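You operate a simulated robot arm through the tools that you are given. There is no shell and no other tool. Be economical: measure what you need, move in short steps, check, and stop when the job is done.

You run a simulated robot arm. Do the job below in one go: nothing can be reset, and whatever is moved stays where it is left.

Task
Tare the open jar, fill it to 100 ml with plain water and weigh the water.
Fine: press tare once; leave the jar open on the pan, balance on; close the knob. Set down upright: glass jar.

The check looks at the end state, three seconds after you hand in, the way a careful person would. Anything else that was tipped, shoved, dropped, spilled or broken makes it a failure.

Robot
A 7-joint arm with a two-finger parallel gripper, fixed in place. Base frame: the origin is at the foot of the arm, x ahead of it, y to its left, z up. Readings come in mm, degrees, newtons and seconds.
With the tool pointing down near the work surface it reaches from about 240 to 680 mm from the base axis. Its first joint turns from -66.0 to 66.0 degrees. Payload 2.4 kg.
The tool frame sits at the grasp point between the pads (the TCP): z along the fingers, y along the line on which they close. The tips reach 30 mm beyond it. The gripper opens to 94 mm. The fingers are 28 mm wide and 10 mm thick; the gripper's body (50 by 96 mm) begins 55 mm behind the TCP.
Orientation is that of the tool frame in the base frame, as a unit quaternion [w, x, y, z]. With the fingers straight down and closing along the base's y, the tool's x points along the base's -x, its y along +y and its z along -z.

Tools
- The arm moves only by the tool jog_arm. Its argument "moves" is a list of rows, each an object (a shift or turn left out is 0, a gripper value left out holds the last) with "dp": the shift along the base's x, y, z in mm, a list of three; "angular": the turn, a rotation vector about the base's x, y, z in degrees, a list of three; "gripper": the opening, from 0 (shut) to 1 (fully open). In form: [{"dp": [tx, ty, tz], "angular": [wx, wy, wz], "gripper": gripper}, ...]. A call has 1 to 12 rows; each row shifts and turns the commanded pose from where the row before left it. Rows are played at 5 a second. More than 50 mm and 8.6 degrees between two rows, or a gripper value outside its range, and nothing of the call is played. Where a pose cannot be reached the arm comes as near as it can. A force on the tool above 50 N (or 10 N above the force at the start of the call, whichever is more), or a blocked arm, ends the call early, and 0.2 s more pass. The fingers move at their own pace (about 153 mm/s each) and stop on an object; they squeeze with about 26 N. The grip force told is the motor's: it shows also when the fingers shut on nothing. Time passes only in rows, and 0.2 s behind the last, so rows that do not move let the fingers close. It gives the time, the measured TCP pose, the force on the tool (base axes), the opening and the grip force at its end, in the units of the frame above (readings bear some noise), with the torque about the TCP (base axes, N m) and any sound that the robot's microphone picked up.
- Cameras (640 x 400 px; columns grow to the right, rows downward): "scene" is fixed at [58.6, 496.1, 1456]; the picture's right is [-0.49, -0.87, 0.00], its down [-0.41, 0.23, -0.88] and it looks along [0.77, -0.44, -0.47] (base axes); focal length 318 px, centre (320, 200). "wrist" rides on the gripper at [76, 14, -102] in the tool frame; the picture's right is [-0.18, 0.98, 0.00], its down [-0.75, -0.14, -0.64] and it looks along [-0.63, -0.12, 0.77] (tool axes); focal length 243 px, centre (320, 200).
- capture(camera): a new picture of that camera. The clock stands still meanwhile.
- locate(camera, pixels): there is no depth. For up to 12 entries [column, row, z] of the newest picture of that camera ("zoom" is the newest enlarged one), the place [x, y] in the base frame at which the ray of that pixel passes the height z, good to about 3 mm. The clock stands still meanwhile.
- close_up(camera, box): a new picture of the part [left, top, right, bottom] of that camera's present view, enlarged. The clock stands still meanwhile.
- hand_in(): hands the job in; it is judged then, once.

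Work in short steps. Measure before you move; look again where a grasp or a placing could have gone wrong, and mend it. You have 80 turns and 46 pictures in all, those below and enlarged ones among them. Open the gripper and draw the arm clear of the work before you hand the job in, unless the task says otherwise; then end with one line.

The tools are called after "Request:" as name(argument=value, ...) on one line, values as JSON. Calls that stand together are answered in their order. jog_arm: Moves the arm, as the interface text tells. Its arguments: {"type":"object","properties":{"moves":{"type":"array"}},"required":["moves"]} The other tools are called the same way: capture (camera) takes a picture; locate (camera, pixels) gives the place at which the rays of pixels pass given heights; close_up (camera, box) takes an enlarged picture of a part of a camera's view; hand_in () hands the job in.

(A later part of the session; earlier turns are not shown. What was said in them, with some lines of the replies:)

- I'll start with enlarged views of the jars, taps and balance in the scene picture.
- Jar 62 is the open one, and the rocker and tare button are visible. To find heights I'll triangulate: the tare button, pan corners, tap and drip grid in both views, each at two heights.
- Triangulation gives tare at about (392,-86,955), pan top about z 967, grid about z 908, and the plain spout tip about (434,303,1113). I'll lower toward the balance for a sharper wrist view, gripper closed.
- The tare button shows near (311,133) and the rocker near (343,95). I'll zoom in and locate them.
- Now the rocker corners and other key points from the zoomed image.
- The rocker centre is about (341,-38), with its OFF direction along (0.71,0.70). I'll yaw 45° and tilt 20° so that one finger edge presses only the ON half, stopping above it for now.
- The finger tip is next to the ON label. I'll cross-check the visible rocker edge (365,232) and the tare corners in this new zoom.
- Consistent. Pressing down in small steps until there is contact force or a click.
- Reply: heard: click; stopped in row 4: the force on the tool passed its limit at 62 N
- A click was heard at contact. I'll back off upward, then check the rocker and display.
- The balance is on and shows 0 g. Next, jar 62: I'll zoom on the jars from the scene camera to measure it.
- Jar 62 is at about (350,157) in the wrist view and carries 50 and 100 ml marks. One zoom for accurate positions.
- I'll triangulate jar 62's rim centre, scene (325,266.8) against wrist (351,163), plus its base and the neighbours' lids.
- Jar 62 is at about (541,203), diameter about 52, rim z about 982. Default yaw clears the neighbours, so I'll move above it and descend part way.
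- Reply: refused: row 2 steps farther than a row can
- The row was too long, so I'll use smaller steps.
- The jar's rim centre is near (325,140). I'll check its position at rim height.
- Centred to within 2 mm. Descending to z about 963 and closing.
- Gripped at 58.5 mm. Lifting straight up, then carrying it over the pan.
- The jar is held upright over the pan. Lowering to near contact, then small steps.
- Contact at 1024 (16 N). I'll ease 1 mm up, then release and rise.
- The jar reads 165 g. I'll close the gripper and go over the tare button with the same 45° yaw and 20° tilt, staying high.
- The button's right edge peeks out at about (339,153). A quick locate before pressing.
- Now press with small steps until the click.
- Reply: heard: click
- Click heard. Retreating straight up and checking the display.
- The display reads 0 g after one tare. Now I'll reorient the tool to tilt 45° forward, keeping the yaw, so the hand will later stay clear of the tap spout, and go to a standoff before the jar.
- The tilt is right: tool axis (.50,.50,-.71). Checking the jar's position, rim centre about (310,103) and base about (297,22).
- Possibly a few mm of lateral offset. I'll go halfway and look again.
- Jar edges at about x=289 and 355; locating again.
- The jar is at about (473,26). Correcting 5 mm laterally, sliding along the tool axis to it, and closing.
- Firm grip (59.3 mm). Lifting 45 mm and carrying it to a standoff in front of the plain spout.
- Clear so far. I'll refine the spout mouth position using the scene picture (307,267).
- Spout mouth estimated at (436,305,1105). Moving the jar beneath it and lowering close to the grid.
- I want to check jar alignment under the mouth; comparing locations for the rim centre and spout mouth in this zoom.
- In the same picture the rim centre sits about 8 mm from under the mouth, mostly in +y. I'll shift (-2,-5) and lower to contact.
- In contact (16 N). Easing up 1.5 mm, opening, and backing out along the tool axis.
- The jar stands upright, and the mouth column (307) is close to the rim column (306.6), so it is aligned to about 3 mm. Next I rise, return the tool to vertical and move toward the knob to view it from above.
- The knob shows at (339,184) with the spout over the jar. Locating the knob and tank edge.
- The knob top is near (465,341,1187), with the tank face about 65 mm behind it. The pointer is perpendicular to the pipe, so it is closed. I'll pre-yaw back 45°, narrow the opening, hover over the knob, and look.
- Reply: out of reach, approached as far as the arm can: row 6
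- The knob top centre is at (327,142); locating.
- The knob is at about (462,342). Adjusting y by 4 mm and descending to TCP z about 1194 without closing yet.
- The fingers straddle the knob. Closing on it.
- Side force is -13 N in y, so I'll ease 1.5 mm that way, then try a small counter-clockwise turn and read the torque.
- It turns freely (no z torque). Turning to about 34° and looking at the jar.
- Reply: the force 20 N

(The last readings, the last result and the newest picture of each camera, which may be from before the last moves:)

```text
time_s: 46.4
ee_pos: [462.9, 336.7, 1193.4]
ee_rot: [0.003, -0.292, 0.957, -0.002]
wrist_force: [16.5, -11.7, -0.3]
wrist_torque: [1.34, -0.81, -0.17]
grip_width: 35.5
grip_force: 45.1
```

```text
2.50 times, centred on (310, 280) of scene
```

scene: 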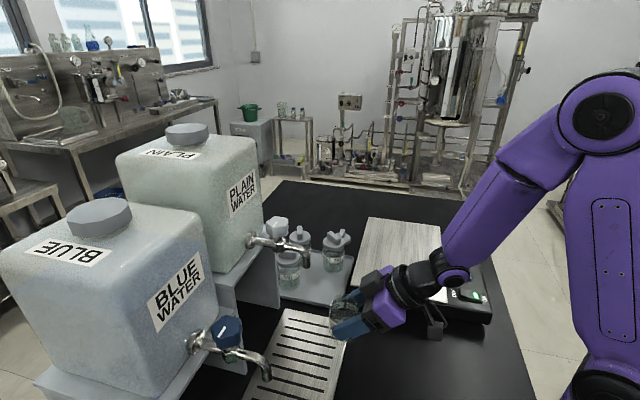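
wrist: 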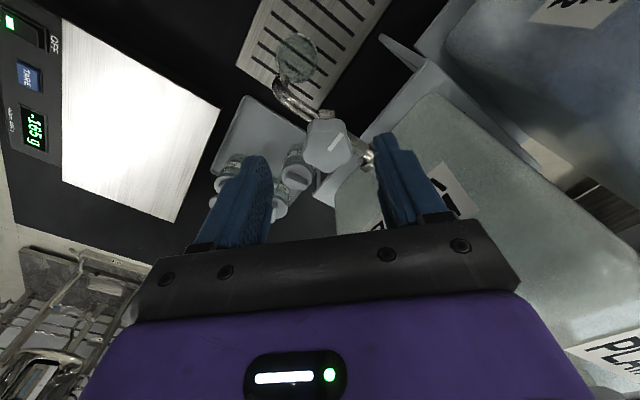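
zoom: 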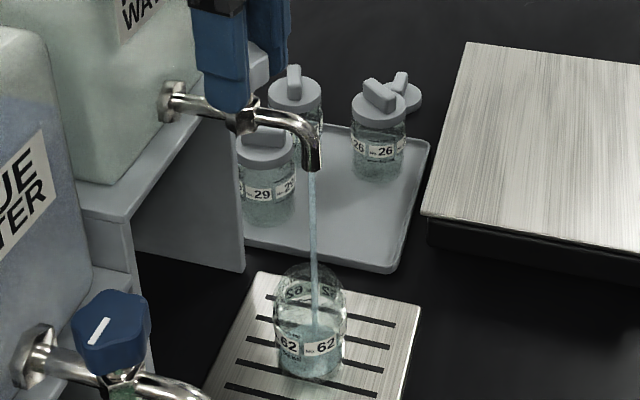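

Water is streaming cleanly into the jar. Zooming on the jar to read the level.

Request:
close_up(camera="scene", box=[285, 300, 335, 360])

```text
6.67 times, centred on (310, 330) of scene
```

zoom: 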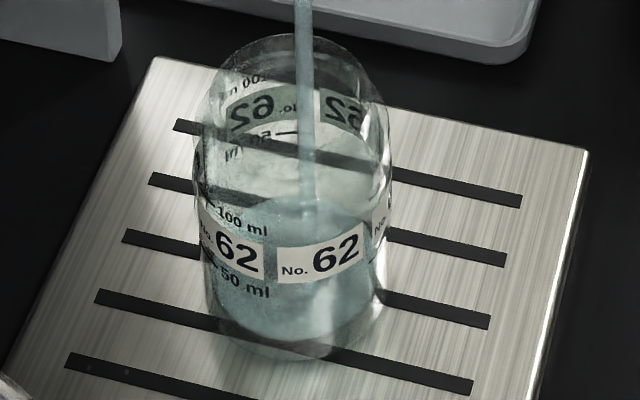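

The level is hard to judge while the stream runs, so I'll close the knob now (reverse 34°) and then read the still level.

Request:
jog_arm(moves=[{"angular": [0, 0, -8.5]}, {"angular": [0, 0, -8.5]}, {"angular": [0, 0, -8.5]}, {"angular": [0, 0, -8.5]}, {}, {}])

Request:
close_up(camera="scene", box=[285, 260, 335, 360])

```text
time_s: 47.8
ee_pos: [462.2, 340.4, 1192.4]
ee_rot: [0.001, 0.0, 1.0, -0.001]
wrist_force: [21.6, 3.2, 7.5]
wrist_torque: [-0.24, -0.06, 0.48]
grip_width: 35.7
grip_force: 44.8
```

```text
4.00 times, centred on (310, 310) of scene
```

zoom: 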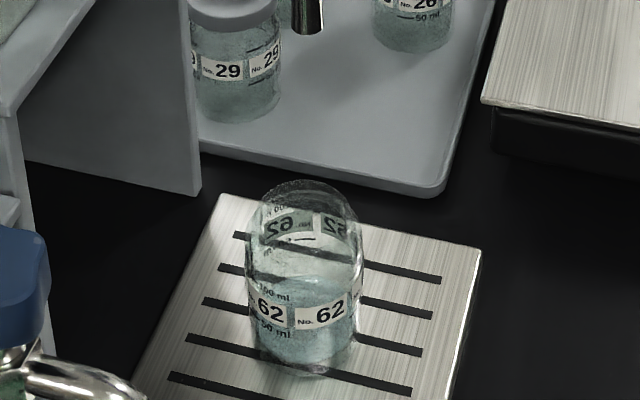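

Flow has stopped. A tighter zoom on the still level.

Request:
close_up(camera="scene", box=[290, 302, 328, 358])

```text
7.14 times, centred on (309, 330) of scene
```

zoom: 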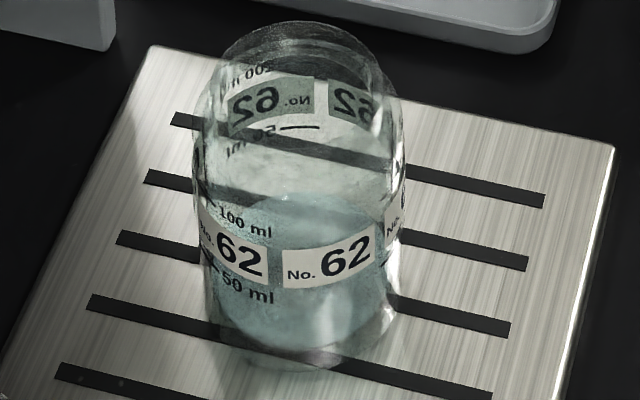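

Locating the stream's impact pixel (scene 308,331) at several heights tells me the actual surface height, since the stream is vertical below the mouth.

Request:
locate(camera="scene", pixels=[[308.3, 330.7, 915], [308.3, 330.7, 930], [308.3, 330.7, 945], [308.3, 330.7, 960], [306.8, 267.5, 1095], [306.8, 267.5, 1102], [306.8, 267.5, 1110], [305.8, 354, 908], [305.8, 309, 983]])

```text
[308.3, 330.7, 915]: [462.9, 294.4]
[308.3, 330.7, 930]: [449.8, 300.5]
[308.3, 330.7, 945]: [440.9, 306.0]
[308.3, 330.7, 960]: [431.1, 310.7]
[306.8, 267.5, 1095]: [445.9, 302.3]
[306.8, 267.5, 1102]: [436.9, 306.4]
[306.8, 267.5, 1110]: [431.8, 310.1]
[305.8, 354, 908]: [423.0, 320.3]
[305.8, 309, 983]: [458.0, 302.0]
```

The visible surface arc's back edge sits well below the back 50 ml dash (row 127), so I believe the level is around 10 ml; even a pessimistic reading leaves room. Reopening to 34° and checking while the clock stands still.

Request:
jog_arm(moves=[{"dp": [1, 0, 0], "angular": [0, 0, 8.5]}, {"angular": [0, 0, 8.5]}, {"angular": [0, 0, 8.5]}, {"angular": [0, 0, 8.5]}, {}])

Request:
close_up(camera="scene", box=[290, 302, 328, 358])

```text
time_s: 49.0
ee_pos: [464.0, 336.6, 1193.3]
ee_rot: [0.0, -0.291, 0.957, -0.002]
wrist_force: [6.8, -16.3, 10.4]
wrist_torque: [0.53, 0.84, -0.05]
grip_width: 35.3
grip_force: 44.8
```

```text
7.14 times, centred on (309, 330) of scene
```

zoom: 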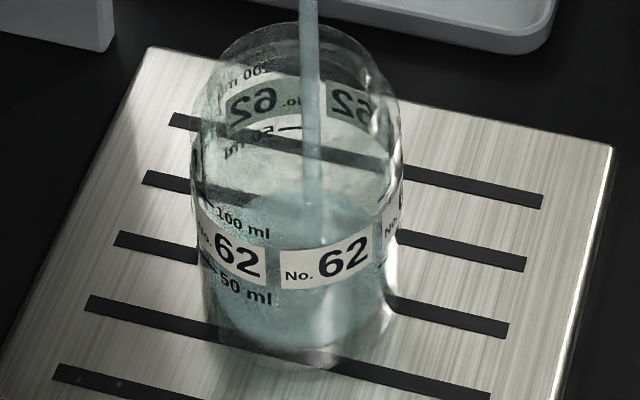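

Level rises only slowly at this opening. I'll open further, to about 82°, hold briefly and check again.

Request:
jog_arm(moves=[{"dp": [0, -1, 0], "angular": [0, 0, 8]}, {"angular": [0, 0, 8]}, {"angular": [0, 0, 8]}, {"angular": [0, 0, 8]}, {"angular": [0, 0, 8]}, {"angular": [0, 0, 8]}, {}, {}])

Request:
close_up(camera="scene", box=[290, 302, 328, 358])

```text
time_s: 50.8
ee_pos: [467.0, 335.3, 1193.4]
ee_rot: [0.003, -0.653, 0.758, -0.004]
wrist_force: [33.3, -9.5, 12.4]
wrist_torque: [0.97, 0.66, -0.19]
grip_width: 35.7
grip_force: 44.9
```

```text
7.14 times, centred on (309, 330) of scene
```

zoom: 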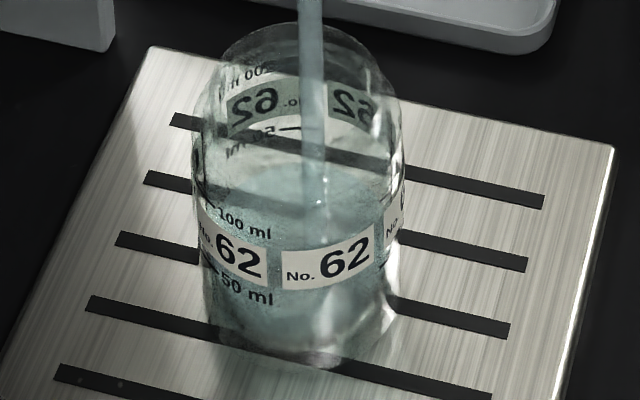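

The surface arc has risen to row 165, giving about 25 ml and a rate of roughly 12–15 ml/s. I'll hold for 2 s more, easing the side load, then recheck.

Request:
jog_arm(moves=[{"dp": [1.5, -0.5, 0]}, {}, {}, {}, {}, {}, {}, {}, {}])

Request:
close_up(camera="scene", box=[290, 302, 328, 358])

```text
time_s: 52.8
ee_pos: [467.1, 334.7, 1193.8]
ee_rot: [0.002, -0.654, 0.757, -0.003]
wrist_force: [27.8, -9.6, 14.4]
wrist_torque: [0.45, 0.48, -0.12]
grip_width: 35.4
grip_force: 45.1
```

```text
7.14 times, centred on (309, 330) of scene
```

zoom: 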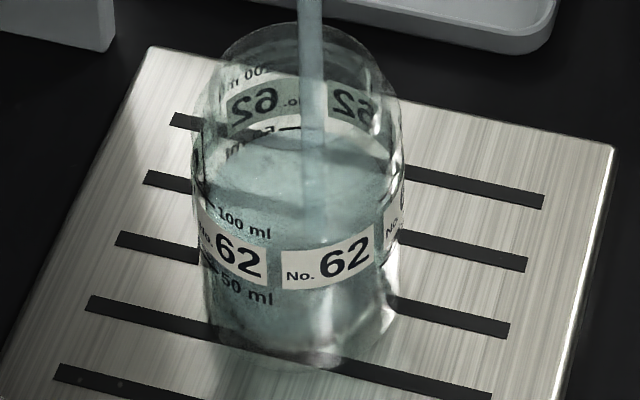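

The surface is about at the back 50 ml dash (47–50 ml), and the rate is about 12 ml/s. Holding about 2.2 s more to reach about 75 ml.

Request:
jog_arm(moves=[{"dp": [1, -0.5, 0]}, {}, {}, {}, {}, {}, {}, {}, {}, {}])

Request:
jog_arm(moves=[{"angular": [0, 0, -8]}, {"angular": [0, 0, -8]}, {"dp": [-1, 0, 0], "angular": [0, 0, -8]}, {"dp": [-1, 1, 0], "angular": [0, 0, -8]}, {"dp": [-0.5, 1, 0], "angular": [0, 0, -8]}, {"angular": [0, 0, -8]}])

Request:
close_up(camera="scene", box=[290, 302, 328, 358])

```text
time_s: 55.0
ee_pos: [467.5, 334.9, 1194.1]
ee_rot: [0.0, -0.654, 0.756, -0.003]
wrist_force: [19.2, -12.4, 9.4]
wrist_torque: [0.11, 0.55, -0.12]
grip_width: 35.5
grip_force: 44.4
```

```text
time_s: 56.4
ee_pos: [461.4, 337.5, 1192.7]
ee_rot: [0.002, -0.291, 0.957, -0.001]
wrist_force: [6.6, -16.6, 18.0]
wrist_torque: [-0.45, 0.98, -0.07]
grip_width: 35.5
grip_force: 44.9
```

```text
7.14 times, centred on (309, 330) of scene
```

zoom: 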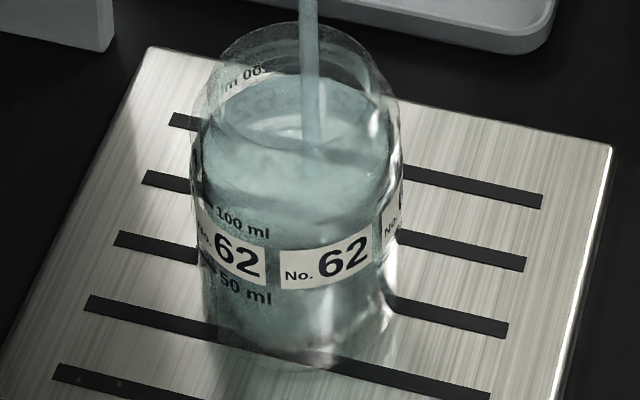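

The surface is now essentially at the 100 ml line (back edge at row 77, predicted about 76–80). Closing the knob fully now.

Request:
jog_arm(moves=[{"angular": [0, 0, -8.5]}, {"angular": [0, 0, -8.5]}, {"angular": [0, 0, -8.5]}, {"angular": [0, 0, -8.5]}, {}, {}])

```text
time_s: 57.8
ee_pos: [461.8, 340.9, 1193.3]
ee_rot: [0.001, 0.0, 1.0, 0.0]
wrist_force: [9.6, 1.1, 14.9]
wrist_torque: [0.03, -1.06, 0.88]
grip_width: 35.4
grip_force: 45.0
```

The knob is against its closed stop (0.88 N m). Releasing, rising, and backing away while restoring the 45° yaw.

Request:
jog_arm(moves=[{"gripper": 0.68}, {"gripper": 0.68}, {"dp": [0, 0, 38]}, {"dp": [0, 0, 38]}, {"dp": [-16.3, -18.7, 0], "angular": [0, 0, 7.5]}, {"dp": [-16.3, -18.7, 0], "angular": [0, 0, 7.5]}, {"dp": [-16.3, -18.7, 0], "angular": [0, 0, 7.5]}, {"dp": [-16.3, -18.7, 0], "angular": [0, 0, 7.5], "gripper": 1}, {"dp": [-16.3, -18.7, 0], "angular": [0, 0, 7.5]}, {"dp": [-16.3, -18.7, 0], "angular": [0, 0, 7.5]}, {}])

Request:
jog_arm(moves=[{"dp": [0, 0, -35], "angular": [5.303, -5.303, 0]}, {"dp": [0, 0, -35], "angular": [5.303, -5.303, 0]}, {"dp": [0, 0, -35], "angular": [5.303, -5.303, 0]}, {"dp": [0, 0, -35], "angular": [5.303, -5.303, 0]}, {"dp": [0, 0, -35], "angular": [5.303, -5.303, 0]}, {"dp": [0, 0, -35], "angular": [5.303, -5.303, 0]}, {}, {}])

```text
time_s: 60.2
ee_pos: [361.0, 222.6, 1268.1]
ee_rot: [0.0, -0.384, 0.924, -0.001]
wrist_force: [0.3, -0.2, 0.2]
wrist_torque: [0.01, 0.01, 0.0]
grip_width: 94.2
grip_force: 0.0
out of reach, approached as far as the arm can: row 4
```

```text
time_s: 62.0
ee_pos: [360.7, 225.0, 1057.0]
ee_rot: [0.354, -0.353, 0.854, 0.145]
wrist_force: [-0.1, -0.2, 0.2]
wrist_torque: [0.0, 0.0, 0.03]
grip_width: 94.1
grip_force: 0.0
```

Clean pose at the standoff. Advancing back along the tool axis to the jar, slightly deeper than before, and closing gently.

Request:
jog_arm(moves=[{"dp": [18.5, 18.5, -23]}, {"dp": [18.5, 18.5, -23]}, {"dp": [18.5, 18.5, -23]}, {"dp": [12, 12, -13]}, {"dp": [9, 9, -10]}, {}, {"gripper": 0.7}, {"gripper": 0.64}, {"gripper": 0.0}, {}, {}])

```text
time_s: 64.4
ee_pos: [437.6, 300.9, 966.4]
ee_rot: [0.354, -0.352, 0.854, 0.145]
wrist_force: [0.4, 0.7, 0.1]
wrist_torque: [0.04, -0.05, 0.01]
grip_width: 59.3
grip_force: 25.7
```

Gripped (59.3 mm). Lifting and backing out from under the spout, slowly to avoid slosh.

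Request:
jog_arm(moves=[{"dp": [0, 0, 6]}, {"dp": [0, 0, 12]}, {"dp": [0, 0, 18]}, {"dp": [-8, -10, 4]}, {"dp": [-14, -17, 5]}, {"dp": [-14, -17, 10]}, {"dp": [-10, -13, 15]}, {"dp": [0, 0, 20]}, {"dp": [0, 0, 15]}, {"dp": [0, 0, 6]}, {}])

Request:
jog_arm(moves=[{"dp": [3, -9, 0]}, {"dp": [6, -17, 0]}, {"dp": [9, -24, 0]}, {"dp": [9, -24, 0]}, {"dp": [9, -24, 0]}, {"dp": [9, -24, 0]}, {"dp": [9, -24, 0]}, {"dp": [9, -24, 0]}, {"dp": [9, -24, 0]}, {"dp": [6, -14, 0]}, {"dp": [3, -8, 0]}, {}])

```text
time_s: 66.8
ee_pos: [390.8, 245.6, 1077.0]
ee_rot: [0.353, -0.353, 0.854, 0.145]
wrist_force: [0.3, -0.9, -2.2]
wrist_torque: [0.0, 0.02, 0.05]
grip_width: 59.2
grip_force: 26.5
```

```text
time_s: 69.4
ee_pos: [470.4, 28.5, 1076.3]
ee_rot: [0.354, -0.352, 0.854, 0.145]
wrist_force: [0.7, 0.5, -2.6]
wrist_torque: [-0.02, 0.02, 0.03]
grip_width: 59.3
grip_force: 26.3
```

Over the pan at (470,28). Lowering to about 1027, then small steps to contact.

Request:
jog_arm(moves=[{"dp": [0, 0, -12]}, {"dp": [0, 0, -16]}, {"dp": [0, 0, -12]}, {"dp": [0, 0, -6]}, {"dp": [0, 0, -3]}, {"dp": [0, 0, -1.5]}, {}])

```text
time_s: 71.0
ee_pos: [472.2, 27.4, 1026.0]
ee_rot: [0.354, -0.353, 0.854, 0.145]
wrist_force: [-0.5, -0.1, -2.0]
wrist_torque: [-0.04, 0.02, 0.01]
grip_width: 59.1
grip_force: 26.2
```

Request:
jog_arm(moves=[{"dp": [0, 0, -1]}, {"dp": [0, 0, -1]}, {"dp": [0, 0, -1]}])

```text
time_s: 71.8
ee_pos: [471.8, 28.4, 1022.5]
ee_rot: [0.354, -0.352, 0.854, 0.145]
wrist_force: [0.5, 0.1, -2.2]
wrist_torque: [-0.01, 0.06, -0.01]
grip_width: 59.4
grip_force: 25.9
```

Request:
jog_arm(moves=[{"dp": [0, 0, -1]}, {"dp": [0, 0, -1]}, {}])

```text
time_s: 72.6
ee_pos: [471.8, 27.9, 1022.1]
ee_rot: [0.355, -0.352, 0.854, 0.144]
wrist_force: [-3.0, -0.7, 12.5]
wrist_torque: [-0.24, 0.29, -0.04]
grip_width: 59.0
grip_force: 25.7
```

Contact (12.5 N). Easing up 1 mm, opening, and backing out along the tool axis.

Request:
jog_arm(moves=[{"dp": [0, 0, 1]}, {}, {"gripper": 0.75}, {"gripper": 1}, {}, {"dp": [-10, -10, 14]}, {"dp": [-20, -20, 28]}, {"dp": [-20, -20, 28]}, {"dp": [-20, -20, 28]}, {"dp": [0, 0, 30]}, {}])

Request:
close_up(camera="scene", box=[240, 190, 500, 350])

```text
time_s: 75.0
ee_pos: [401.3, -41.2, 1151.2]
ee_rot: [0.353, -0.353, 0.854, 0.146]
wrist_force: [-0.1, -0.1, 0.7]
wrist_torque: [-0.03, 0.02, 0.02]
grip_width: 94.0
grip_force: 0.0
```

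```text
2.46 times, centred on (370, 270) of scene
```

zoom: 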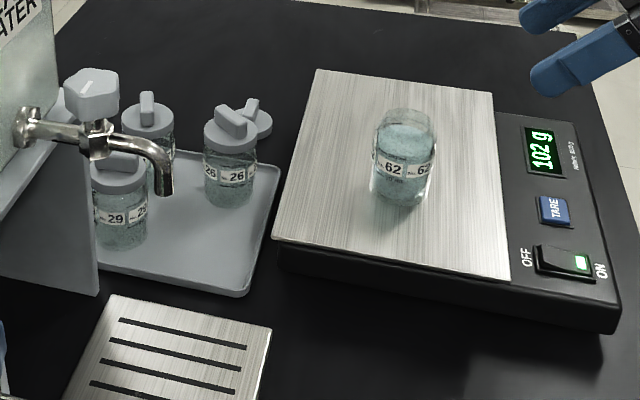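

The display reads 102 g, so the jar is filled essentially to 100 ml. The jar is upright, the knob is closed with no drip, and the balance is on. I'll draw the arm higher and clear.

Request:
jog_arm(moves=[{"dp": [-10, -10, 35]}, {"dp": [-10, -10, 35]}, {"dp": [-10, -10, 35]}, {}])

```text
time_s: 76.0
ee_pos: [371.7, -73.7, 1255.2]
ee_rot: [0.354, -0.353, 0.854, 0.146]
wrist_force: [0.2, -0.7, 0.5]
wrist_torque: [0.01, 0.01, 0.03]
grip_width: 94.1
grip_force: 0.1
```

The arm is clear and the gripper open, so I'm handing in.

Request:
hand_in()

```text
The job is handed in.
```

The open jar (No. 62) was tared once, filled to about the 100 ml line with plain water and set upright on the pan; the balance is on and reads 102 g, and the knob is closed.
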